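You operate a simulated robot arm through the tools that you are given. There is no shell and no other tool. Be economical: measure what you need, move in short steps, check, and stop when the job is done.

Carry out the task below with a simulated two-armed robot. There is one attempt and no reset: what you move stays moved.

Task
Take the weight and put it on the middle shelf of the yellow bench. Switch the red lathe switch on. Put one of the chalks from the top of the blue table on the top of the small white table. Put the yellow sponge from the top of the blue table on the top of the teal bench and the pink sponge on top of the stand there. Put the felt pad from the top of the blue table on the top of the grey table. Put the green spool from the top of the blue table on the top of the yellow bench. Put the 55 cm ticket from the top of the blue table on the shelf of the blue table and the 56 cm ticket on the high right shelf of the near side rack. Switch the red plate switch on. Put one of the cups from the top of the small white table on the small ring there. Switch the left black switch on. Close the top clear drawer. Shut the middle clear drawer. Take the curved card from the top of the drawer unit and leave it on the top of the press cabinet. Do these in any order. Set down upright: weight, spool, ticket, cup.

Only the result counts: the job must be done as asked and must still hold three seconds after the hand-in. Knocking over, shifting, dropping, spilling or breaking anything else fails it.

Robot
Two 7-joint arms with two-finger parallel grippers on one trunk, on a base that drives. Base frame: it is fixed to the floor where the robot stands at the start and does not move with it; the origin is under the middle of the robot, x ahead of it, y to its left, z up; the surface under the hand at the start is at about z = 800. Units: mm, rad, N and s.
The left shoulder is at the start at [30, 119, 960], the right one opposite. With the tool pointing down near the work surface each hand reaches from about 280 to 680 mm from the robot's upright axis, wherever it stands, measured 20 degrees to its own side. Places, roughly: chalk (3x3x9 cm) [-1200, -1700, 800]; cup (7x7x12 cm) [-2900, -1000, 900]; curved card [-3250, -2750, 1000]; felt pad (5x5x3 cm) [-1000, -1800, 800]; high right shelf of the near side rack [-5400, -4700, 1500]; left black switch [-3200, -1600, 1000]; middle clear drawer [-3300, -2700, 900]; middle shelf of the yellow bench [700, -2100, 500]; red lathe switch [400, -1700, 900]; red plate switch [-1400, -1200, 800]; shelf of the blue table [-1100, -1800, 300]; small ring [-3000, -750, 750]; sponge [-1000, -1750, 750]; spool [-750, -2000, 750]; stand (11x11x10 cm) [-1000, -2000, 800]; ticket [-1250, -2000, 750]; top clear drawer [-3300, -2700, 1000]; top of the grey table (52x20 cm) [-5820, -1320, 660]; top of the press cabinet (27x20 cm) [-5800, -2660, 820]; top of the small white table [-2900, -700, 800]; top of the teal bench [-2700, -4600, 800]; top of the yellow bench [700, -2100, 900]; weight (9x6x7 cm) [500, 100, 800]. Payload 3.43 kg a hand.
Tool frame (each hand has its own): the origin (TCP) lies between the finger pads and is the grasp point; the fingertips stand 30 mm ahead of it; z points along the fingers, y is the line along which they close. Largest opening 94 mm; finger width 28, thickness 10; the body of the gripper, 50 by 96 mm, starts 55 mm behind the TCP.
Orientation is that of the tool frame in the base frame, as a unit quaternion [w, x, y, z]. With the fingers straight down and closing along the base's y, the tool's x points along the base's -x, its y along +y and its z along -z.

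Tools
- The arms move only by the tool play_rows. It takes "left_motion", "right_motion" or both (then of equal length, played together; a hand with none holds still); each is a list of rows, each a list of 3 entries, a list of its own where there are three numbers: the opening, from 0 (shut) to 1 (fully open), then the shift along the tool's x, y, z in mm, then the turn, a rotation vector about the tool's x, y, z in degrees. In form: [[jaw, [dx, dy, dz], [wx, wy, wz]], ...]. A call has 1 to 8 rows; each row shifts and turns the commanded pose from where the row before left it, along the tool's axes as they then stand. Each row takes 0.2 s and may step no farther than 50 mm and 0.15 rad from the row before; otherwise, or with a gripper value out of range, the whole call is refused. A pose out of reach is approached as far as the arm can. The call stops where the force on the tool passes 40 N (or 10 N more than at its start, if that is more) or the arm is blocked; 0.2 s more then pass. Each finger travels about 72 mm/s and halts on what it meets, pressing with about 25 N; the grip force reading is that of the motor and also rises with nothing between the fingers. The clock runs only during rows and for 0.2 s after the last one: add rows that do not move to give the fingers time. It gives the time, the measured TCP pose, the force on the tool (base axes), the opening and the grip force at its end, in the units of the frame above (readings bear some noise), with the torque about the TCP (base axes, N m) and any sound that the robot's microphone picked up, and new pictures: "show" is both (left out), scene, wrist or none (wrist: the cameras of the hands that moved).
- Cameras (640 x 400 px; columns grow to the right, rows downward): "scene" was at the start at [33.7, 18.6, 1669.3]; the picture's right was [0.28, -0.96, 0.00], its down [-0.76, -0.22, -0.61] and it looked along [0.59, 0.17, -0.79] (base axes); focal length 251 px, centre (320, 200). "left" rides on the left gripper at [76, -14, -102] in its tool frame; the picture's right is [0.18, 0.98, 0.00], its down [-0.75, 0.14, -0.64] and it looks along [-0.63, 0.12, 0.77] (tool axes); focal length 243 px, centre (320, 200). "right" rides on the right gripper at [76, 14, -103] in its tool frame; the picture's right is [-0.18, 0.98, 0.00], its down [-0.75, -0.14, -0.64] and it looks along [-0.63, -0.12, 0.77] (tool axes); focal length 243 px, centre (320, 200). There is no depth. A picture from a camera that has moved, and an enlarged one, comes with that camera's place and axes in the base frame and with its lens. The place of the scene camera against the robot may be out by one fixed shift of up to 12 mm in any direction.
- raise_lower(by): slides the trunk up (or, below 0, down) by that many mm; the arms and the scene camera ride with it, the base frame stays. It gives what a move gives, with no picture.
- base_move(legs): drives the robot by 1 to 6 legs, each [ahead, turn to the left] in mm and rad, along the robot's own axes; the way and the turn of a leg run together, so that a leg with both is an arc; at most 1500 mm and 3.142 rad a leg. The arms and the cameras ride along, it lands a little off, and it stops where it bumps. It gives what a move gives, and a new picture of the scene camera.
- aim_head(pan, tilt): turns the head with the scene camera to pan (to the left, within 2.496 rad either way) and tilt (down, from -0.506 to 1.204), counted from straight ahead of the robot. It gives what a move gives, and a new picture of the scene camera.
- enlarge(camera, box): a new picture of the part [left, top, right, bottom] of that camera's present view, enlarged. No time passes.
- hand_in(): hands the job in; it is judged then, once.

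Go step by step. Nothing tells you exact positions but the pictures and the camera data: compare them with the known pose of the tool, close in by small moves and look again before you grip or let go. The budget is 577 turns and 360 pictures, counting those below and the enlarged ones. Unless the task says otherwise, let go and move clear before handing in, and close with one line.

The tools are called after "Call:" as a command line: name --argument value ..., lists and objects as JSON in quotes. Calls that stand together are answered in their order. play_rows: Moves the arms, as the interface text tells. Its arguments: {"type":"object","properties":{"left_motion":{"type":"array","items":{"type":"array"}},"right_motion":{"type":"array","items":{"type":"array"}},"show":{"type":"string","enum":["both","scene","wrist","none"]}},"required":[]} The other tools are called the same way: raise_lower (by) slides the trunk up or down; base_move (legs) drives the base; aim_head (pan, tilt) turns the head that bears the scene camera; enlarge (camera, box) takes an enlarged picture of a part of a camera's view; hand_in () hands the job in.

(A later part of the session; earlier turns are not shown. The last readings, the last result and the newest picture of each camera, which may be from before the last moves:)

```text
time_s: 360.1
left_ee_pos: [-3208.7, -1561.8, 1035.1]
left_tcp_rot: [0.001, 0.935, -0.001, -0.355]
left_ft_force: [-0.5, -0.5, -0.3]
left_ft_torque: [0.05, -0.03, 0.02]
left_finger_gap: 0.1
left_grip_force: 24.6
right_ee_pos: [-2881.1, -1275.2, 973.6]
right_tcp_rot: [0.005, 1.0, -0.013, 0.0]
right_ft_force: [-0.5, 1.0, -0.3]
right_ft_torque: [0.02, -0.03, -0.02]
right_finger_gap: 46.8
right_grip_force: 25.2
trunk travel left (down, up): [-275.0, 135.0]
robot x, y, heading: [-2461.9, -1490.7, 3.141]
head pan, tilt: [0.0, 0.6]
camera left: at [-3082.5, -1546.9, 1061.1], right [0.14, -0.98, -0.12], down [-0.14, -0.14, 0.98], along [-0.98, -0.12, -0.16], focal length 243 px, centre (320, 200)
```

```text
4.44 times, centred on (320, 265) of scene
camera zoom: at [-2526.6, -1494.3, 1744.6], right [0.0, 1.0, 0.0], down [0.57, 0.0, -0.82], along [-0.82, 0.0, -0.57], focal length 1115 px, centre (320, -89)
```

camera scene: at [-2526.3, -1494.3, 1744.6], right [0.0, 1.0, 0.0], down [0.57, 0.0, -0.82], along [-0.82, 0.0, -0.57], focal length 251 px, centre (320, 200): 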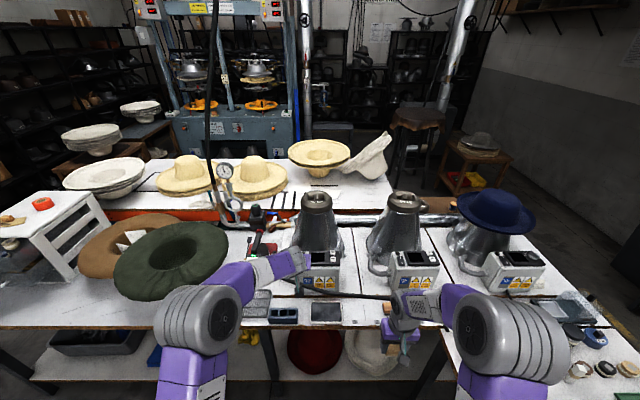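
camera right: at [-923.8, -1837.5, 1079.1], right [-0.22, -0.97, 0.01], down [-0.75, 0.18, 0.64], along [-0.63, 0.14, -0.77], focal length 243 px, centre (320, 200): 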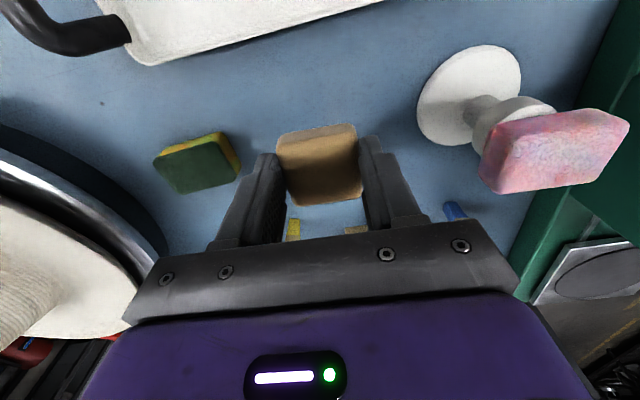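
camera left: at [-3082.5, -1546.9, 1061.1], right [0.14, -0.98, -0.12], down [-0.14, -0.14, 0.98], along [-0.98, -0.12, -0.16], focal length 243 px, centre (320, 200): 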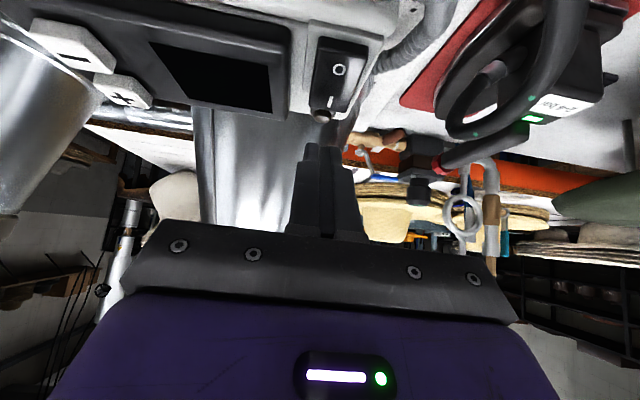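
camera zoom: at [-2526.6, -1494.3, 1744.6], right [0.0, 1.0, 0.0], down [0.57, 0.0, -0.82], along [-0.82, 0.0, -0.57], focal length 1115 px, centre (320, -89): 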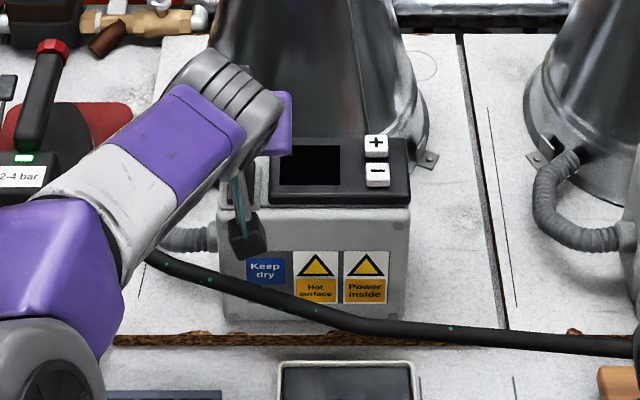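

Call:
play_rows --left_motion '[[0, [8, 0, 9], [0, 0, 0]], [0, [4, 0, 4.5], [0, 0, 0]], [0, [2, 0, 2.2], [0, 0, 0]]]' --show "none"

Call:
play_rows --left_motion '[[0, [2, 0, 2.2], [0, 0, 0]], [0, [1.5, 0, 1.7], [0, 0, 0]]]' --show "wrist"

Call:
enlarge --camera "left" --box '[280, 80, 400, 180]'

```text
time_s: 360.9
left_ee_pos: [-3207.4, -1562.3, 1015.4]
left_tcp_rot: [0.0, 0.934, -0.001, -0.357]
left_ft_force: [0.1, -1.1, 0.5]
left_ft_torque: [-0.02, -0.01, 0.01]
left_finger_gap: 0.0
left_grip_force: 25.2
right_ee_pos: [-2880.3, -1275.4, 975.4]
right_tcp_rot: [0.004, 1.0, -0.013, 0.0]
right_ft_force: [-0.3, 0.1, 0.2]
right_ft_torque: [-0.05, 0.02, 0.0]
right_finger_gap: 46.8
right_grip_force: 24.9
trunk travel left (down, up): [-275.0, 135.0]
robot x, y, heading: [-2456.4, -1493.3, 3.138]
head pan, tilt: [0.0, 0.6]
```

```text
time_s: 361.5
left_ee_pos: [-3207.5, -1562.1, 1011.4]
left_tcp_rot: [0.001, 0.934, 0.0, -0.357]
left_ft_force: [0.9, 0.3, 6.3]
left_ft_torque: [0.0, 0.02, 0.06]
left_finger_gap: 0.0
left_grip_force: 24.8
right_ee_pos: [-2879.7, -1274.7, 974.3]
right_tcp_rot: [0.004, 1.0, -0.013, 0.0]
right_ft_force: [-0.6, 0.7, -0.7]
right_ft_torque: [0.01, 0.01, 0.0]
right_finger_gap: 46.7
right_grip_force: 25.0
trunk travel left (down, up): [-275.0, 135.0]
robot x, y, heading: [-2457.9, -1490.7, 3.144]
head pan, tilt: [0.0, 0.6]
camera left: at [-3081.4, -1546.6, 1037.2], right [0.14, -0.98, -0.12], down [-0.13, -0.14, 0.98], along [-0.98, -0.12, -0.15], focal length 243 px, centre (320, 200)
```

left: 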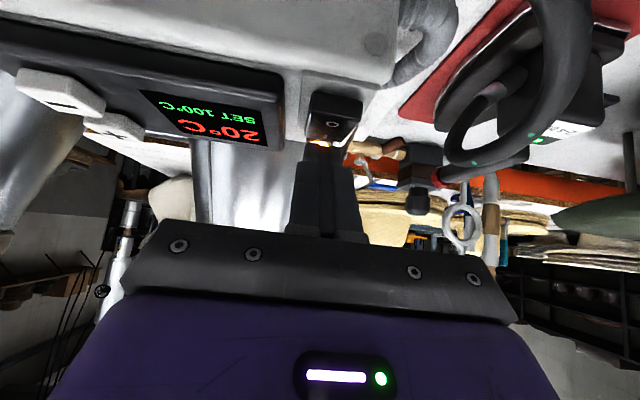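

```text
4.00 times, centred on (340, 130) of left
camera zoom: at [-3081.4, -1546.6, 1037.2], right [0.14, -0.98, -0.12], down [-0.13, -0.14, 0.98], along [-0.98, -0.12, -0.15], focal length 970 px, centre (240, 480)
```

zoom: 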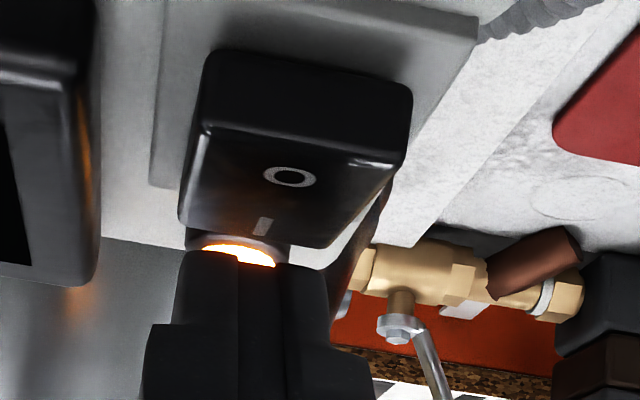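

The display and lamp lit: switched on. Lifting straight up and retreating.

Call:
play_rows --left_motion '[[0, [-10, 0, -11], [0, 0, 0]], [0, [-20, 0, -22], [0, 0, 0]], [0, [-20, 0, -22], [0, 0, 0]], [0, [-20, 0, -22], [0, 0, 0]], [0, [20, 0, -40], [0, 0, 0]], [0, [25, 0, -40], [0, 0, 0]], [0, [30, 0, -40], [0, 0, 0]], [0, [30, 0, -40], [0, 0, 0]]]' --show "wrist"

```text
time_s: 363.3
left_ee_pos: [-3023.3, -1559.8, 1163.5]
left_tcp_rot: [0.001, 0.934, 0.0, -0.357]
left_ft_force: [0.3, -0.6, -0.2]
left_ft_torque: [0.0, 0.01, 0.02]
left_finger_gap: 0.0
left_grip_force: 24.8
right_ee_pos: [-2879.8, -1276.3, 976.6]
right_tcp_rot: [0.004, 1.0, -0.012, 0.0]
right_ft_force: [0.4, -0.3, 0.4]
right_ft_torque: [0.02, -0.03, 0.01]
right_finger_gap: 46.8
right_grip_force: 24.7
trunk travel left (down, up): [-275.0, 135.0]
robot x, y, heading: [-2459.7, -1493.9, 3.136]
head pan, tilt: [0.0, 0.6]
camera left: at [-2896.9, -1545.3, 1189.5], right [0.14, -0.98, -0.12], down [-0.13, -0.14, 0.98], along [-0.98, -0.12, -0.15], focal length 243 px, centre (320, 200)
```

left: 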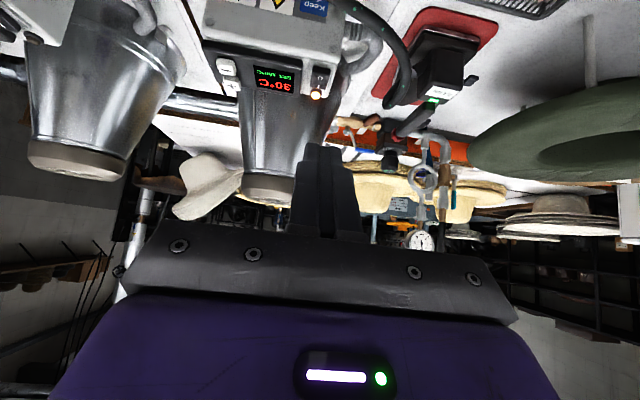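

Next: the drawer unit at the south end of this bench. Backing off, levelling the left hand, driving south.

Call:
play_rows --left_motion '[[0, [30, 0, -30], [0, 8, 0]], [0, [30, 0, -20], [0, 8, 0]], [0, [30, 0, -20], [0, 8, 0]], [0, [30, 0, -10], [0, 8, 0]], [0, [30, 0, 0], [0, 8, 0]]]' --show "none"

Call:
base_move --legs '[[-180, 0], [0, 1.571], [1050, 0], [0, -1.571]]'

Call:
enlarge --camera "scene" --box '[160, 120, 480, 320]'

```text
time_s: 364.5
left_ee_pos: [-2847.3, -1560.5, 1165.9]
left_tcp_rot: [0.001, 1.0, -0.001, -0.013]
left_ft_force: [1.3, 0.5, -1.1]
left_ft_torque: [0.02, 0.0, -0.02]
left_finger_gap: 0.2
left_grip_force: 24.7
right_ee_pos: [-2880.7, -1274.9, 974.5]
right_tcp_rot: [0.005, 1.0, -0.013, 0.0]
right_ft_force: [0.3, 0.8, -0.3]
right_ft_torque: [0.0, -0.01, 0.03]
right_finger_gap: 46.7
right_grip_force: 25.4
trunk travel left (down, up): [-275.0, 135.0]
robot x, y, heading: [-2458.2, -1493.4, 3.143]
head pan, tilt: [0.0, 0.6]
```

```text
time_s: 378.7
left_ee_pos: [-2666.1, -2610.7, 1165.4]
left_tcp_rot: [0.001, 1.0, -0.001, -0.015]
left_ft_force: [0.6, 0.6, 0.5]
left_ft_torque: [-0.02, 0.01, 0.02]
left_finger_gap: 0.2
left_grip_force: 25.1
right_ee_pos: [-2698.2, -2325.7, 974.7]
right_tcp_rot: [0.005, 1.0, -0.016, 0.0]
right_ft_force: [0.3, 0.1, -0.7]
right_ft_torque: [0.03, 0.01, 0.02]
right_finger_gap: 46.8
right_grip_force: 24.9
trunk travel left (down, up): [-275.0, 135.0]
robot x, y, heading: [-2278.9, -2540.2, 3.139]
head pan, tilt: [0.0, 0.6]
camera scene: at [-2343.7, -2545.2, 1744.7], right [0.0, 1.0, 0.0], down [0.56, 0.0, -0.83], along [-0.83, 0.0, -0.56], focal length 251 px, centre (320, 200)
```

scene: 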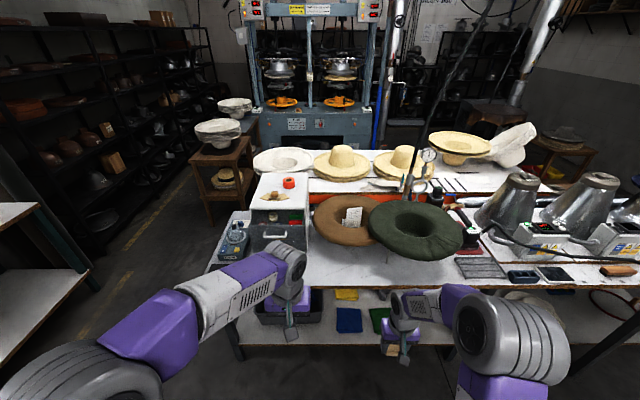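

```text
2.00 times, centred on (320, 220) of scene
camera zoom: at [-2343.7, -2545.2, 1744.7], right [0.0, 1.0, 0.0], down [0.56, 0.0, -0.83], along [-0.83, 0.0, -0.56], focal length 502 px, centre (320, 160)
```

zoom: 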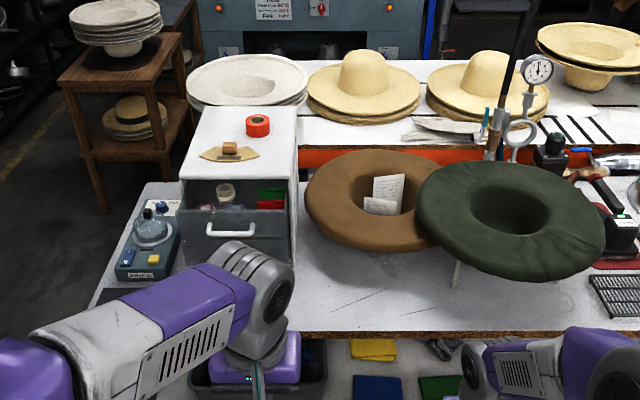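

The drawer unit faces me; top and middle drawers are open, the curved card lies on top. Driving closer and lifting the left hand for a clear view.

Call:
base_move --legs '[[165, 0]]'

Call:
play_rows --left_motion '[[0, [0, 30, -20], [0, 0, 0]], [0, [0, 30, -20], [0, 0, 0]], [0, [0, 30, -20], [0, 0, 0]], [0, [0, 30, -10], [0, 0, 0]], [0, [0, 30, -10], [0, 0, 0]]]'

Call:
enlarge --camera "scene" --box '[180, 150, 360, 310]'

```text
time_s: 380.2
left_ee_pos: [-2831.5, -2609.8, 1165.1]
left_tcp_rot: [0.001, 1.0, -0.001, -0.014]
left_ft_force: [0.1, -0.2, 0.4]
left_ft_torque: [0.01, 0.02, -0.01]
left_finger_gap: 0.0
left_grip_force: 25.1
right_ee_pos: [-2863.5, -2324.2, 974.1]
right_tcp_rot: [0.005, 1.0, -0.015, 0.001]
right_ft_force: [0.2, 1.3, -0.2]
right_ft_torque: [0.04, -0.01, -0.03]
right_finger_gap: 46.8
right_grip_force: 24.9
trunk travel left (down, up): [-275.0, 135.0]
robot x, y, heading: [-2442.0, -2541.6, 3.138]
head pan, tilt: [0.0, 0.6]
camera scene: at [-2508.8, -2544.7, 1744.7], right [0.0, 1.0, 0.0], down [0.57, 0.0, -0.82], along [-0.82, 0.0, -0.57], focal length 251 px, centre (320, 200)
```

scene: 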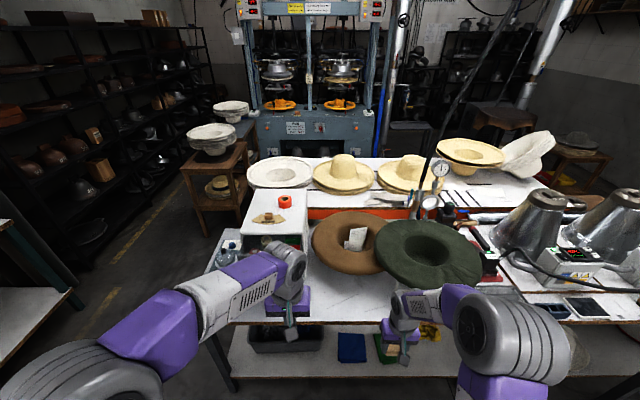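

```text
time_s: 381.4
left_ee_pos: [-2829.0, -2760.4, 1246.8]
left_tcp_rot: [0.001, 1.0, -0.003, -0.015]
left_ft_force: [0.2, -0.3, -0.2]
left_ft_torque: [0.02, -0.03, -0.01]
left_finger_gap: 0.1
left_grip_force: 25.4
right_ee_pos: [-2862.4, -2325.3, 975.4]
right_tcp_rot: [0.004, 1.0, -0.015, 0.0]
right_ft_force: [0.0, 0.6, 0.1]
right_ft_torque: [0.0, -0.01, 0.03]
right_finger_gap: 46.8
right_grip_force: 25.1
trunk travel left (down, up): [-275.0, 135.0]
robot x, y, heading: [-2440.8, -2540.7, 3.136]
head pan, tilt: [0.0, 0.6]
camera scene: at [-2507.2, -2545.4, 1744.7], right [0.0, 1.0, 0.0], down [0.56, 0.0, -0.83], along [-0.83, 0.0, -0.56], focal length 251 px, centre (320, 200)
camera left: at [-2749.6, -2745.2, 1347.1], right [0.18, -0.98, 0.0], down [-0.74, -0.14, 0.66], along [-0.65, -0.12, -0.75], focal length 243 px, centre (320, 200)
```

scene: 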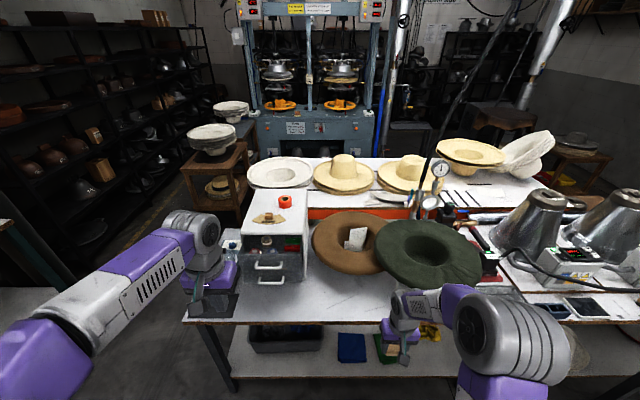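
left: 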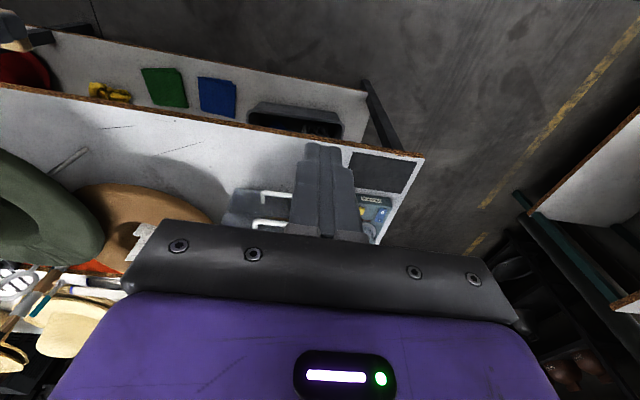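

```text
2.50 times, centred on (270, 230) of scene
camera zoom: at [-2507.2, -2545.4, 1744.7], right [0.0, 1.0, 0.0], down [0.56, 0.0, -0.83], along [-0.83, 0.0, -0.56], focal length 627 px, centre (445, 125)
```

zoom: 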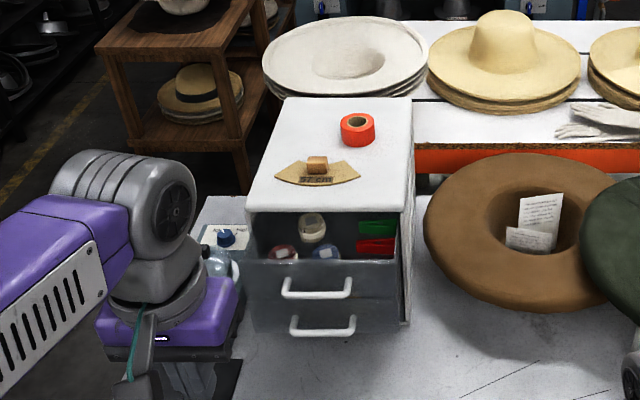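

I'll push the drawers shut with the closed left hand tilted ~50°, contacting the front panels right of the handles (y≈−2668). First tilt and approach the top drawer.

Call:
play_rows --left_motion '[[0, [0, -15, 0], [0, -8.4, 0]], [0, [0, -15, 0], [0, -8.4, 0]], [0, [0, -15, 0], [0, -8.4, 0]], [0, [0, -15, 0], [0, -8.4, 0]], [0, [0, -15, 0], [0, -8.4, 0]], [0, [0, -15, 0], [0, -8.4, 0]]]' --show "wrist"

```text
time_s: 382.8
left_ee_pos: [-2828.7, -2668.7, 1245.9]
left_tcp_rot: [0.0, 0.898, -0.002, -0.44]
left_ft_force: [0.0, 0.0, 0.4]
left_ft_torque: [-0.02, 0.01, -0.03]
left_finger_gap: 0.1
left_grip_force: 25.1
right_ee_pos: [-2862.0, -2324.9, 974.2]
right_tcp_rot: [0.004, 1.0, -0.015, 0.0]
right_ft_force: [0.4, -0.8, 0.7]
right_ft_torque: [0.0, -0.01, -0.02]
right_finger_gap: 46.8
right_grip_force: 25.2
trunk travel left (down, up): [-275.0, 135.0]
robot x, y, heading: [-2436.6, -2542.2, 3.133]
head pan, tilt: [0.0, 0.6]
camera left: at [-2700.0, -2654.2, 1248.8], right [0.11, -0.98, -0.14], down [0.04, -0.14, 0.99], along [-0.99, -0.11, 0.03], focal length 243 px, centre (320, 200)
```

left: 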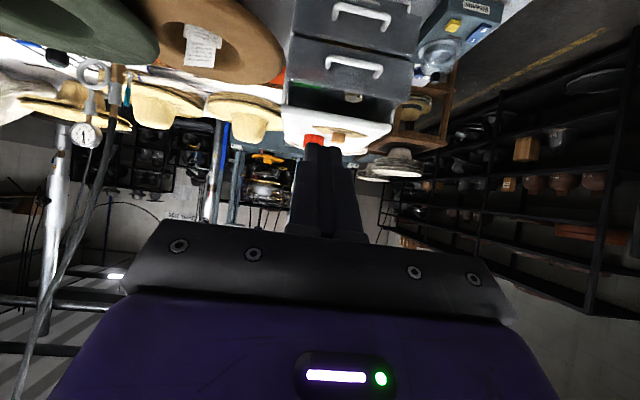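

Now I have consistent geometry: drawer panels at x≈−3166, unit front x≈−3255, top panel z≈955–1040. Moving to a pre-push pose.

Call:
play_rows --left_motion '[[0, [1.8, -2.5, 45], [0, 0, 0]], [0, [1.8, -2.5, 45], [0, 0, 0]], [0, [1.8, -2.5, 45], [0, 0, 0]], [0, [1.8, -2.5, 45], [0, 0, 0]], [0, [1.8, -2.5, 45], [0, 0, 0]], [0, [1.8, -2.5, 45], [0, 0, 0]], [0, [1.8, -2.5, 45], [0, 0, 0]], [0, [1.8, -2.5, 45], [0, 0, 0]]]'

Call:
enlarge --camera "scene" --box '[200, 170, 340, 300]'

```text
time_s: 384.6
left_ee_pos: [-3105.8, -2651.8, 1012.0]
left_tcp_rot: [0.001, 0.898, -0.001, -0.439]
left_ft_force: [-0.6, 0.9, -0.2]
left_ft_torque: [0.01, -0.03, -0.02]
left_finger_gap: 0.0
left_grip_force: 24.4
right_ee_pos: [-2862.9, -2324.8, 973.9]
right_tcp_rot: [0.004, 1.0, -0.015, 0.0]
right_ft_force: [0.2, 0.4, 0.1]
right_ft_torque: [0.01, -0.02, -0.02]
right_finger_gap: 46.8
right_grip_force: 25.1
trunk travel left (down, up): [-275.0, 135.0]
robot x, y, heading: [-2445.6, -2543.8, 3.142]
head pan, tilt: [0.0, 0.6]
camera scene: at [-2509.2, -2544.7, 1744.6], right [0.0, 1.0, 0.0], down [0.57, 0.0, -0.82], along [-0.82, 0.0, -0.57], focal length 251 px, centre (320, 200)
camera left: at [-2977.3, -2636.4, 1015.7], right [0.11, -0.98, -0.14], down [0.04, -0.14, 0.99], along [-0.99, -0.12, 0.03], focal length 243 px, centre (320, 200)
```

scene: 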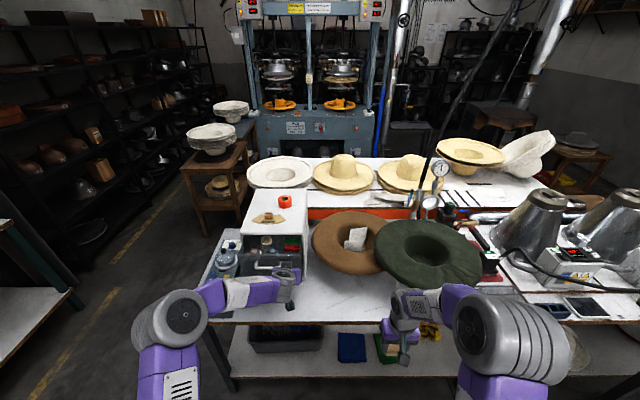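
left: 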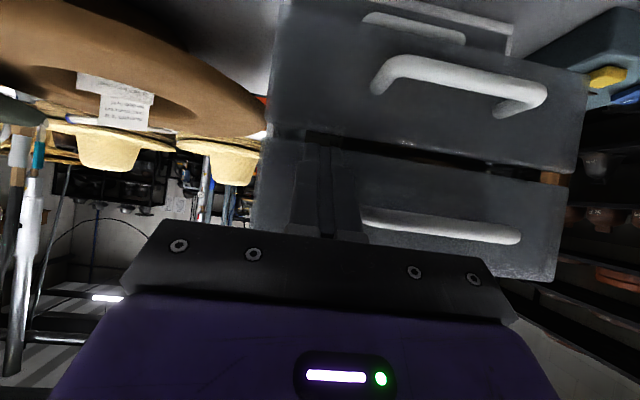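

```text
3.08 times, centred on (270, 235) of scene
camera zoom: at [-2509.2, -2544.7, 1744.6], right [0.0, 1.0, 0.0], down [0.57, 0.0, -0.82], along [-0.82, 0.0, -0.57], focal length 772 px, centre (474, 92)
```

zoom: 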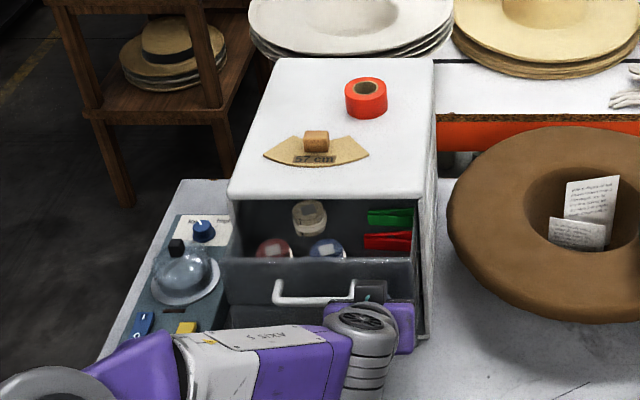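

Call:
play_rows --left_motion '[[0, [-9.5, 0, -7.4], [0, 0, 0]], [0, [-9.2, 0, 11.9], [0, 0, 0]], [0, [-9.2, 0, 11.9], [0, 0, 0]], [0, [-9.2, 0, 11.9], [0, 0, 0]], [0, [-9.2, 0, 11.9], [0, 0, 0]], [0, [-9.2, 0, 11.9], [0, 0, 0]]]' --show "wrist"

Call:
enlarge --camera "scene" --box '[200, 170, 340, 300]'

```text
time_s: 386.0
left_ee_pos: [-3179.4, -2649.3, 1025.7]
left_tcp_rot: [0.0, 0.899, -0.003, -0.439]
left_ft_force: [0.0, -0.1, 0.1]
left_ft_torque: [-0.03, 0.01, 0.03]
left_finger_gap: 0.0
left_grip_force: 25.3
right_ee_pos: [-2862.6, -2325.4, 973.9]
right_tcp_rot: [0.005, 1.0, -0.015, 0.0]
right_ft_force: [-0.7, 0.1, 0.1]
right_ft_torque: [0.0, 0.01, -0.01]
right_finger_gap: 46.9
right_grip_force: 24.9
trunk travel left (down, up): [-275.0, 135.0]
robot x, y, heading: [-2439.1, -2544.7, 3.141]
head pan, tilt: [0.0, 0.6]
camera left: at [-3051.2, -2634.4, 1028.3], right [0.11, -0.98, -0.14], down [0.04, -0.14, 0.99], along [-0.99, -0.11, 0.03], focal length 243 px, centre (320, 200)
```

left: 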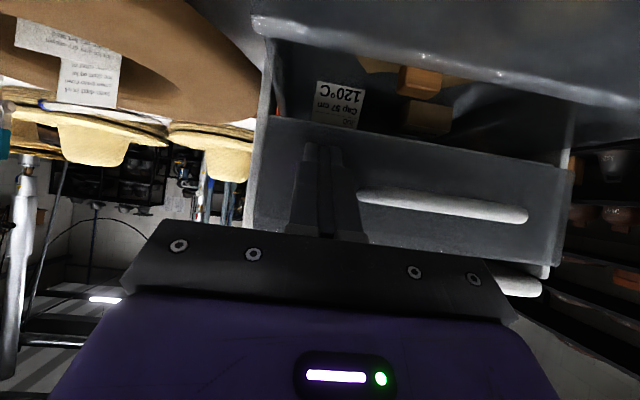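

```text
3.08 times, centred on (270, 235) of scene
camera zoom: at [-2508.0, -2544.5, 1744.7], right [0.0, 1.0, 0.0], down [0.57, 0.0, -0.82], along [-0.82, 0.0, -0.57], focal length 772 px, centre (474, 92)
```

zoom: 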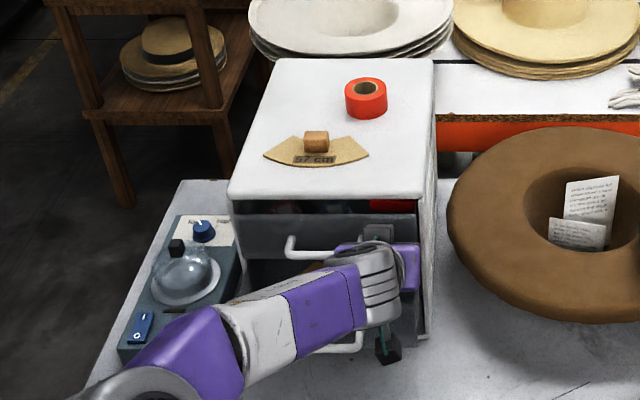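

The top drawer is sliding in. Continuing the push.

Call:
play_rows --left_motion '[[0, [-9.2, 0, 11.9], [0, 0, 0]], [0, [-9.2, 0, 11.9], [0, 0, 0]], [0, [-6.1, 0, 7.9], [0, 0, 0]], [0, [-3, 0, 4], [0, 0, 0]], [0, [-3, 0, 4], [0, 0, 0]], [0, [-3, 0, 4], [0, 0, 0]], [0, [-3, 0, 4], [0, 0, 0]]]' --show "wrist"

Call:
enlarge --camera "scene" --box '[200, 170, 340, 300]'

```text
time_s: 386.4
left_ee_pos: [-3191.1, -2648.4, 1026.4]
left_tcp_rot: [0.0, 0.9, -0.001, -0.436]
left_ft_force: [19.0, -0.2, 6.2]
left_ft_torque: [-0.12, 0.07, 0.04]
left_finger_gap: 0.1
left_grip_force: 25.1
right_ee_pos: [-2860.3, -2326.1, 974.8]
right_tcp_rot: [0.004, 1.0, -0.013, -0.001]
right_ft_force: [-0.1, 0.1, -0.4]
right_ft_torque: [0.01, -0.01, -0.04]
right_finger_gap: 46.9
right_grip_force: 25.1
trunk travel left (down, up): [-275.0, 135.0]
robot x, y, heading: [-2442.6, -2543.8, 3.139]
head pan, tilt: [0.0, 0.6]
stopped in row 2 (left hand): the force on the tool passed its limit at 46 N (the readings are from after the stop); the commanded pose is now the measured one
camera left: at [-3062.4, -2634.0, 1029.7], right [0.11, -0.98, -0.14], down [0.04, -0.14, 0.99], along [-0.99, -0.12, 0.02], focal length 243 px, centre (320, 200)
```

left: 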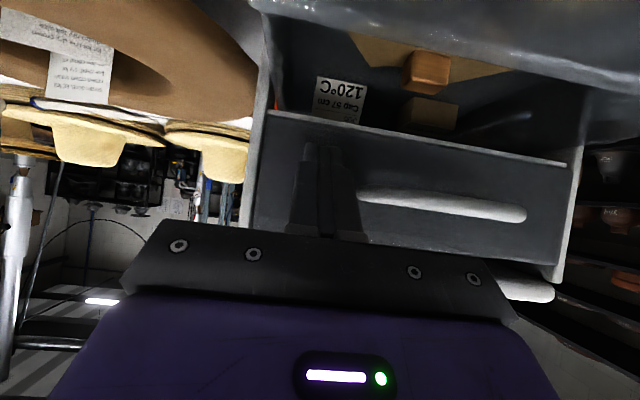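

```text
3.08 times, centred on (270, 235) of scene
camera zoom: at [-2504.1, -2544.7, 1744.9], right [0.0, 1.0, 0.0], down [0.56, 0.0, -0.83], along [-0.83, 0.0, -0.56], focal length 772 px, centre (474, 92)
```

zoom: 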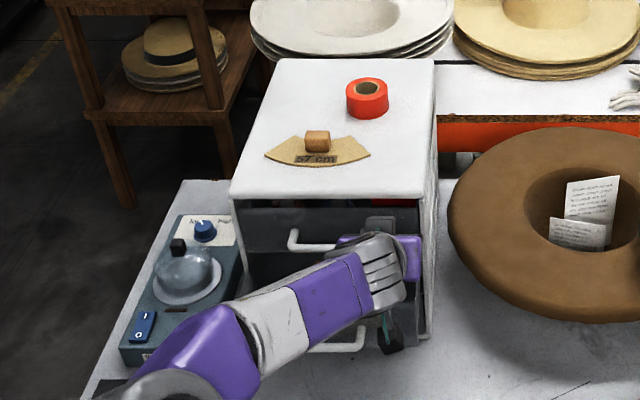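

The drawer reached a hard stop. I'll pull the hand back and check whether it's flush.

Call:
play_rows --left_motion '[[0, [18, 0, -24], [0, 0, 0]], [0, [24, 0, -32], [0, 0, 0]], [0, [24, 20, -32], [0, 0, 0]], [0, [0, 45, -20], [0, 0, 0]], [0, [0, 45, -20], [0, 0, 0]], [0, [0, 45, 0], [0, 0, 0]]]' --show "wrist"

Call:
enlarge --camera "scene" --box '[210, 180, 330, 290]'

```text
time_s: 387.8
left_ee_pos: [-3052.7, -2804.9, 1051.8]
left_tcp_rot: [0.0, 0.899, -0.001, -0.437]
left_ft_force: [-0.6, -0.1, 0.4]
left_ft_torque: [0.04, 0.03, -0.02]
left_finger_gap: 0.0
left_grip_force: 25.4
right_ee_pos: [-2861.7, -2325.4, 973.8]
right_tcp_rot: [0.003, 1.0, -0.014, 0.0]
right_ft_force: [0.0, -0.8, -1.1]
right_ft_torque: [0.02, 0.06, -0.01]
right_finger_gap: 46.7
right_grip_force: 25.1
trunk travel left (down, up): [-275.0, 135.0]
robot x, y, heading: [-2443.6, -2542.4, 3.138]
head pan, tilt: [0.0, 0.6]
camera left: at [-2924.4, -2790.1, 1055.7], right [0.11, -0.98, -0.14], down [0.04, -0.14, 0.99], along [-0.99, -0.12, 0.02], focal length 243 px, centre (320, 200)
```

left: 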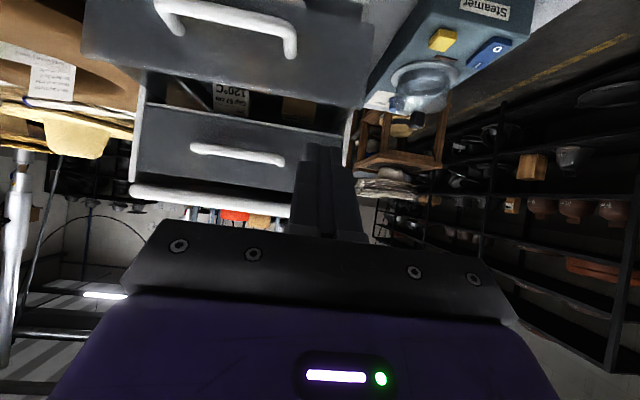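

```text
3.64 times, centred on (270, 235) of scene
camera zoom: at [-2507.6, -2546.3, 1744.7], right [0.0, 1.0, 0.0], down [0.56, 0.0, -0.83], along [-0.83, 0.0, -0.56], focal length 912 px, centre (502, 73)
```

zoom: 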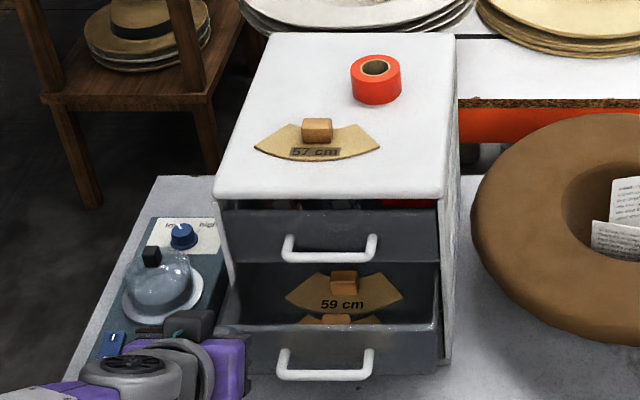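

Call:
enlarge --camera "left" --box '[80, 60, 380, 220]'

Call:
enlarge --camera "scene" --box '[250, 225, 310, 275]'

```text
2.13 times, centred on (230, 140) of left
camera zoom: at [-2924.4, -2790.1, 1055.7], right [0.11, -0.98, -0.14], down [0.04, -0.14, 0.99], along [-0.99, -0.12, 0.02], focal length 518 px, centre (512, 328)
```

zoom: 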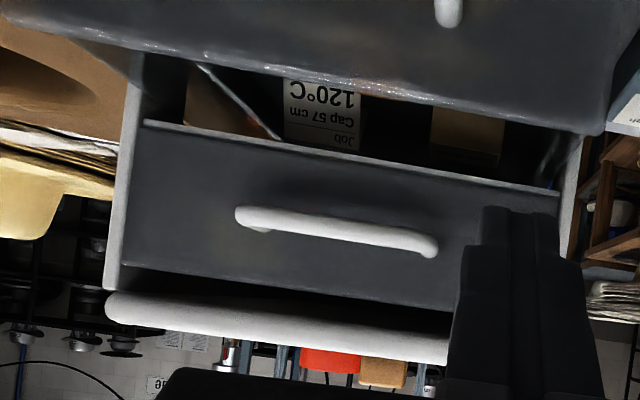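

```text
8.00 times, centred on (280, 250) of scene
camera zoom: at [-2507.6, -2546.3, 1744.7], right [0.0, 1.0, 0.0], down [0.56, 0.0, -0.83], along [-0.83, 0.0, -0.56], focal length 2007 px, centre (640, -200)
```

zoom: 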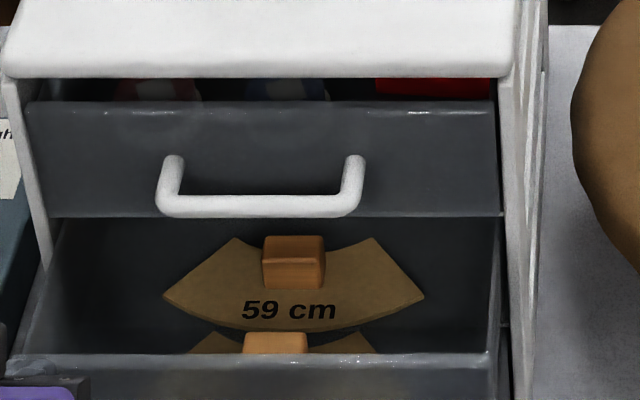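

Top drawer is flush. Now the middle one: reposition to y≈−2648, lower to z≈922, and push.

Call:
play_rows --left_motion '[[0, [0, -40, 0], [0, 0, 0]], [0, [0, -40, 0], [0, 0, 0]], [0, [0, -40, 0], [0, 0, 0]], [0, [0, -37, 0], [0, 0, 0]], [0, [25.7, 0, 20], [0, 0, 0]], [0, [25.7, 0, 20], [0, 0, 0]], [0, [25.7, 0, 20], [0, 0, 0]], [0, [25.7, 0, 20], [0, 0, 0]]]' --show "wrist"

```text
time_s: 389.6
left_ee_pos: [-3051.9, -2647.1, 920.9]
left_tcp_rot: [0.0, 0.9, -0.001, -0.436]
left_ft_force: [-0.2, -0.2, 0.9]
left_ft_torque: [0.01, -0.01, -0.01]
left_finger_gap: 0.0
left_grip_force: 25.1
right_ee_pos: [-2862.5, -2324.4, 975.0]
right_tcp_rot: [0.005, 1.0, -0.014, 0.001]
right_ft_force: [-0.2, 0.3, -0.5]
right_ft_torque: [0.02, -0.02, 0.03]
right_finger_gap: 46.8
right_grip_force: 25.4
trunk travel left (down, up): [-275.0, 135.0]
robot x, y, heading: [-2439.5, -2545.3, 3.14]
head pan, tilt: [0.0, 0.6]
camera left: at [-2923.8, -2631.9, 925.1], right [0.11, -0.98, -0.14], down [0.04, -0.14, 0.99], along [-0.99, -0.12, 0.02], focal length 243 px, centre (320, 200)
```

left: 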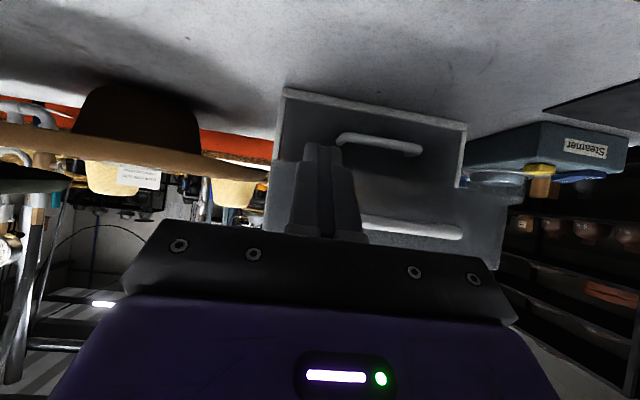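

Call:
play_rows --left_motion '[[0, [-19.6, 0, -15.5], [0, 0, 0]], [0, [-18.6, 0, 23.5], [0, 0, 0]], [0, [-18.6, 0, 23.5], [0, 0, 0]], [0, [-12.4, 0, 15.7], [0, 0, 0]], [0, [-9.3, 0, 11.8], [0, 0, 0]], [0, [-9.3, 0, 11.8], [0, 0, 0]]]' --show "wrist"

Call:
enlarge --camera "scene" --box '[210, 180, 330, 290]'

```text
time_s: 391.0
left_ee_pos: [-3161.9, -2647.5, 945.6]
left_tcp_rot: [0.0, 0.9, 0.0, -0.436]
left_ft_force: [0.2, 0.3, 0.0]
left_ft_torque: [0.04, 0.01, 0.01]
left_finger_gap: 0.0
left_grip_force: 24.8
right_ee_pos: [-2862.4, -2324.1, 974.1]
right_tcp_rot: [0.005, 1.0, -0.014, -0.001]
right_ft_force: [-0.5, 0.1, -0.5]
right_ft_torque: [0.0, 0.01, 0.0]
right_finger_gap: 46.7
right_grip_force: 25.3
trunk travel left (down, up): [-275.0, 135.0]
robot x, y, heading: [-2439.4, -2546.5, 3.137]
head pan, tilt: [0.0, 0.6]
camera left: at [-3033.5, -2632.3, 950.7], right [0.11, -0.98, -0.14], down [0.04, -0.14, 0.99], along [-0.99, -0.12, 0.02], focal length 243 px, centre (320, 200)
```

left: 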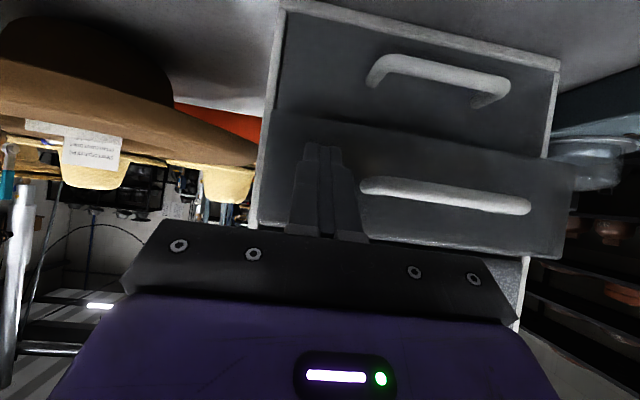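

```text
3.64 times, centred on (270, 235) of scene
camera zoom: at [-2507.9, -2544.5, 1744.7], right [0.0, 1.0, 0.0], down [0.57, 0.0, -0.82], along [-0.82, 0.0, -0.57], focal length 912 px, centre (502, 73)
```

zoom: 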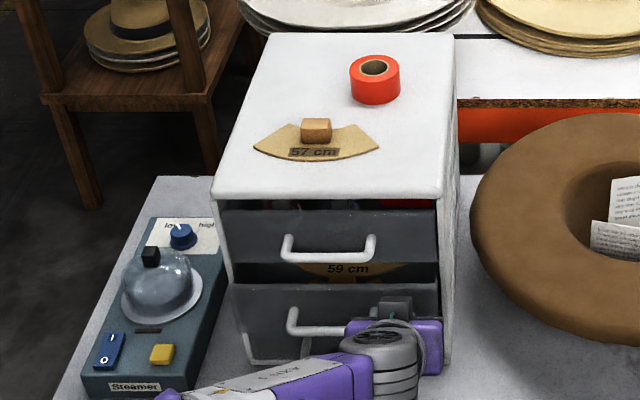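

Middle drawer is sliding in. Pushing the rest of the way.

Call:
play_rows --left_motion '[[0, [-9.3, 0, 11.8], [0, 0, 0]], [0, [-6.2, 0, 7.8], [0, 0, 0]], [0, [-4, 0, 5], [0, 0, 0]], [0, [-4, 0, 5], [0, 0, 0]], [0, [-4, 0, 5], [0, 0, 0]], [0, [-4, 0, 5], [0, 0, 0]]]' --show "wrist"

Call:
enlarge --camera "scene" --box '[210, 180, 330, 290]'

```text
time_s: 392.1
left_ee_pos: [-3190.3, -2647.7, 945.1]
left_tcp_rot: [-0.001, 0.902, -0.001, -0.432]
left_ft_force: [27.7, -1.5, 9.6]
left_ft_torque: [-0.08, 0.09, 0.05]
left_finger_gap: 0.0
left_grip_force: 25.2
right_ee_pos: [-2857.8, -2326.1, 975.3]
right_tcp_rot: [0.004, 1.0, -0.013, -0.002]
right_ft_force: [0.3, -0.3, 0.1]
right_ft_torque: [-0.01, 0.02, 0.02]
right_finger_gap: 46.6
right_grip_force: 25.2
trunk travel left (down, up): [-275.0, 135.0]
robot x, y, heading: [-2438.6, -2545.7, 3.143]
head pan, tilt: [0.0, 0.6]
stopped in row 5 (left hand): the force on the tool passed its limit at 49 N (the readings are from after the stop); the commanded pose is now the measured one
camera left: at [-3062.6, -2632.2, 949.9], right [0.12, -0.98, -0.14], down [0.03, -0.14, 0.99], along [-0.99, -0.12, 0.01], focal length 243 px, centre (320, 200)
```

left: 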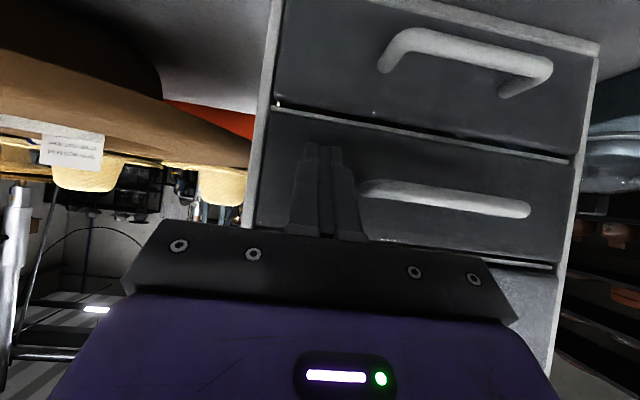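

```text
3.64 times, centred on (270, 235) of scene
camera zoom: at [-2500.2, -2545.0, 1745.1], right [0.0, 1.0, 0.0], down [0.56, 0.0, -0.83], along [-0.83, 0.0, -0.56], focal length 912 px, centre (502, 73)
```

zoom: 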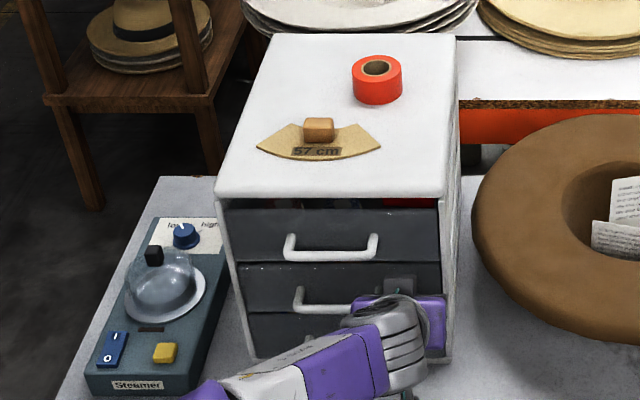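

Both drawers are flush. The card is too deep to reach from here, so I'll go round to the south end of the bench. Retracting first.

Call:
play_rows --left_motion '[[0, [24, 0, -32], [0, 0, 0]], [0, [24, 0, -32], [0, 0, 0]], [0, [0, 0, -40], [0, 8, 0]], [0, [0, 0, -40], [0, 8, 0]], [0, [20, 0, -40], [0, 8, 0]], [0, [30, 0, -30], [0, 8, 0]], [0, [30, 0, -20], [0, 8, 0]], [0, [30, 0, 0], [0, 8, 0]]]' --show "none"

Call:
base_move --legs '[[-150, 0], [0, 1.571], [800, 0]]'

Call:
base_move --legs '[[0, -1.571]]'

```text
time_s: 393.9
left_ee_pos: [-2912.5, -2647.1, 1037.1]
left_tcp_rot: [0.001, 1.0, -0.001, -0.027]
left_ft_force: [0.3, -0.4, -0.9]
left_ft_torque: [-0.02, 0.05, -0.03]
left_finger_gap: 0.0
left_grip_force: 25.0
right_ee_pos: [-2862.5, -2325.3, 974.9]
right_tcp_rot: [0.004, 1.0, -0.014, 0.001]
right_ft_force: [0.1, -0.5, -0.5]
right_ft_torque: [0.04, 0.0, -0.02]
right_finger_gap: 46.9
right_grip_force: 24.6
trunk travel left (down, up): [-275.0, 135.0]
robot x, y, heading: [-2439.2, -2541.8, 3.143]
head pan, tilt: [0.0, 0.6]
```

```text
time_s: 403.0
left_ee_pos: [-2181.6, -3823.1, 1037.0]
left_tcp_rot: [0.021, 0.705, 0.708, -0.018]
left_ft_force: [0.1, -0.1, 0.4]
left_ft_torque: [0.0, 0.01, 0.01]
left_finger_gap: 0.0
left_grip_force: 25.0
right_ee_pos: [-2504.1, -3773.0, 975.6]
right_tcp_rot: [0.003, 0.716, 0.698, 0.003]
right_ft_force: [-0.3, 0.0, -0.5]
right_ft_torque: [0.0, 0.02, 0.0]
right_finger_gap: 46.9
right_grip_force: 24.9
trunk travel left (down, up): [-275.0, 135.0]
robot x, y, heading: [-2286.0, -3350.8, -1.57]
head pan, tilt: [0.0, 0.6]
camera scene: at [-2296.3, -3412.5, 1744.7], right [-1.0, 0.0, 0.0], down [0.0, 0.57, -0.82], along [0.0, -0.82, -0.57], focal length 251 px, centre (320, 200)
```

scene: 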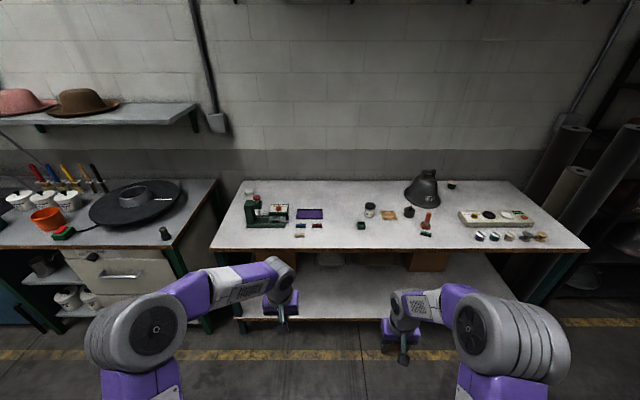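

```text
time_s: 407.2
left_ee_pos: [-2758.3, -3462.1, 1037.6]
left_tcp_rot: [0.001, 1.0, 0.006, -0.027]
left_ft_force: [-0.3, -0.5, 0.4]
left_ft_torque: [-0.02, 0.0, 0.03]
left_finger_gap: 0.0
left_grip_force: 25.0
right_ee_pos: [-2712.6, -3138.8, 973.3]
right_tcp_rot: [0.004, 1.0, -0.008, 0.0]
right_ft_force: [0.6, 0.1, -0.7]
right_ft_torque: [0.01, 0.01, 0.02]
right_finger_gap: 46.7
right_grip_force: 25.5
trunk travel left (down, up): [-275.0, 135.0]
robot x, y, heading: [-2289.5, -3349.9, -3.124]
head pan, tilt: [0.0, 0.6]
camera scene: at [-2354.7, -3354.1, 1744.7], right [-0.01, 1.0, 0.0], down [0.56, 0.01, -0.83], along [-0.83, -0.01, -0.56], focal length 251 px, centre (320, 200)
```

scene: 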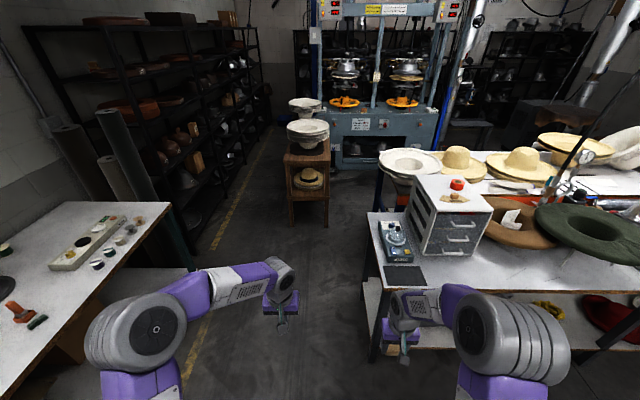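

I'll raise the trunk and the hands for clearance, then drive to the bench's south end and turn to face it.

Call:
raise_lower --by 130

Call:
play_rows --left_motion '[[0, [10, 0, -25], [0, 0, 0]], [0, [10, 0, -25], [0, 0, 0]], [0, [10, 0, -25], [0, -1.5, 0]], [0, [10, 0, 0], [0, -1.5, 0]]]' --right_motion '[[0.3, [15, 0, -30], [0, 0, 0]], [0.3, [15, 0, -30], [0, 0, 0]], [0.3, [15, 0, -30], [0, 0, 0]], [0.3, [15, 0, -10], [0, 0, 0]]]' --show "none"

Call:
base_move --legs '[[0, -0.02], [900, 0]]'

Call:
base_move --legs '[[0, -1.571]]'

```text
time_s: 408.8
left_ee_pos: [-2759.6, -3462.1, 1167.0]
left_tcp_rot: [0.0, 1.0, 0.006, -0.028]
left_ft_force: [-1.1, 1.0, -0.6]
left_ft_torque: [0.0, -0.01, 0.0]
left_finger_gap: 0.0
left_grip_force: 25.4
right_ee_pos: [-2712.8, -3139.6, 1105.6]
right_tcp_rot: [0.004, 1.0, -0.008, 0.0]
right_ft_force: [0.4, 0.9, -0.3]
right_ft_torque: [-0.02, -0.01, 0.02]
right_finger_gap: 46.9
right_grip_force: 24.9
trunk travel left (down, up): [-405.0, 5.0]
robot x, y, heading: [-2287.4, -3349.4, -3.134]
head pan, tilt: [0.0, 0.6]
```

```text
time_s: 409.8
left_ee_pos: [-2714.0, -3460.1, 1241.3]
left_tcp_rot: [0.002, 0.998, 0.006, -0.054]
left_ft_force: [0.4, 0.6, 0.0]
left_ft_torque: [0.0, 0.03, -0.02]
left_finger_gap: 0.0
left_grip_force: 25.1
right_ee_pos: [-2650.9, -3139.8, 1205.0]
right_tcp_rot: [0.005, 1.0, -0.008, 0.0]
right_ft_force: [0.4, 0.0, -0.7]
right_ft_torque: [0.01, 0.03, 0.01]
right_finger_gap: 46.8
right_grip_force: 24.9
trunk travel left (down, up): [-405.0, 5.0]
robot x, y, heading: [-2284.4, -3352.7, -3.127]
head pan, tilt: [0.0, 0.6]
```

```text
time_s: 414.9
left_ee_pos: [-3624.2, -3438.5, 1241.3]
left_tcp_rot: [0.0, 0.998, -0.006, -0.055]
left_ft_force: [0.0, 0.8, 0.3]
left_ft_torque: [-0.01, 0.0, -0.01]
left_finger_gap: 0.0
left_grip_force: 25.0
right_ee_pos: [-3554.4, -3119.2, 1205.1]
right_tcp_rot: [0.005, 1.0, -0.02, 0.001]
right_ft_force: [0.2, -0.1, -0.1]
right_ft_torque: [0.0, 0.05, 0.02]
right_finger_gap: 46.9
right_grip_force: 24.8
trunk travel left (down, up): [-405.0, 5.0]
robot x, y, heading: [-3195.4, -3337.6, 3.131]
head pan, tilt: [0.0, 0.6]
camera scene: at [-3261.8, -3341.7, 1874.7], right [0.01, 1.0, 0.0], down [0.56, -0.01, -0.83], along [-0.83, 0.01, -0.56], focal length 251 px, centre (320, 200)
```

scene: 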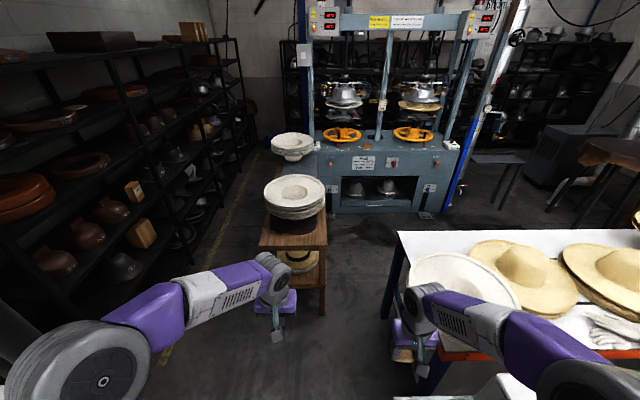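

```text
time_s: 419.1
left_ee_pos: [-3304.6, -2911.7, 1241.0]
left_tcp_rot: [-0.038, 0.71, -0.702, -0.039]
left_ft_force: [-0.4, 0.4, 0.3]
left_ft_torque: [-0.03, 0.02, 0.01]
left_finger_gap: 0.1
left_grip_force: 24.9
right_ee_pos: [-2982.5, -2975.8, 1205.0]
right_tcp_rot: [-0.003, -0.701, 0.713, 0.003]
right_ft_force: [-0.1, 0.7, -0.3]
right_ft_torque: [-0.01, -0.01, -0.02]
right_finger_gap: 46.9
right_grip_force: 24.8
trunk travel left (down, up): [-405.0, 5.0]
robot x, y, heading: [-3194.6, -3342.2, 1.579]
head pan, tilt: [0.0, 0.6]
camera scene: at [-3203.8, -3284.1, 1874.7], right [1.0, 0.01, 0.0], down [0.0, -0.56, -0.83], along [-0.01, 0.83, -0.56], focal length 251 px, centre (320, 200)
```

scene: 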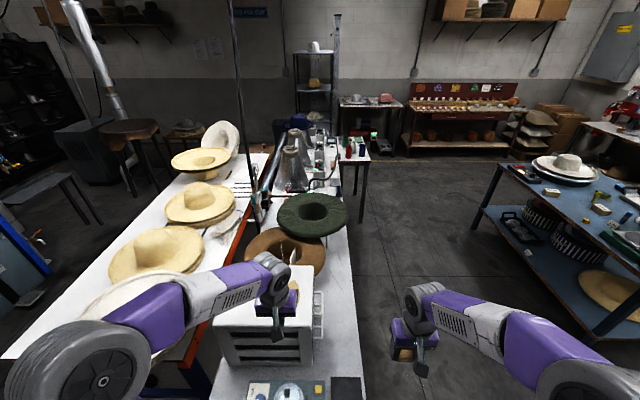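

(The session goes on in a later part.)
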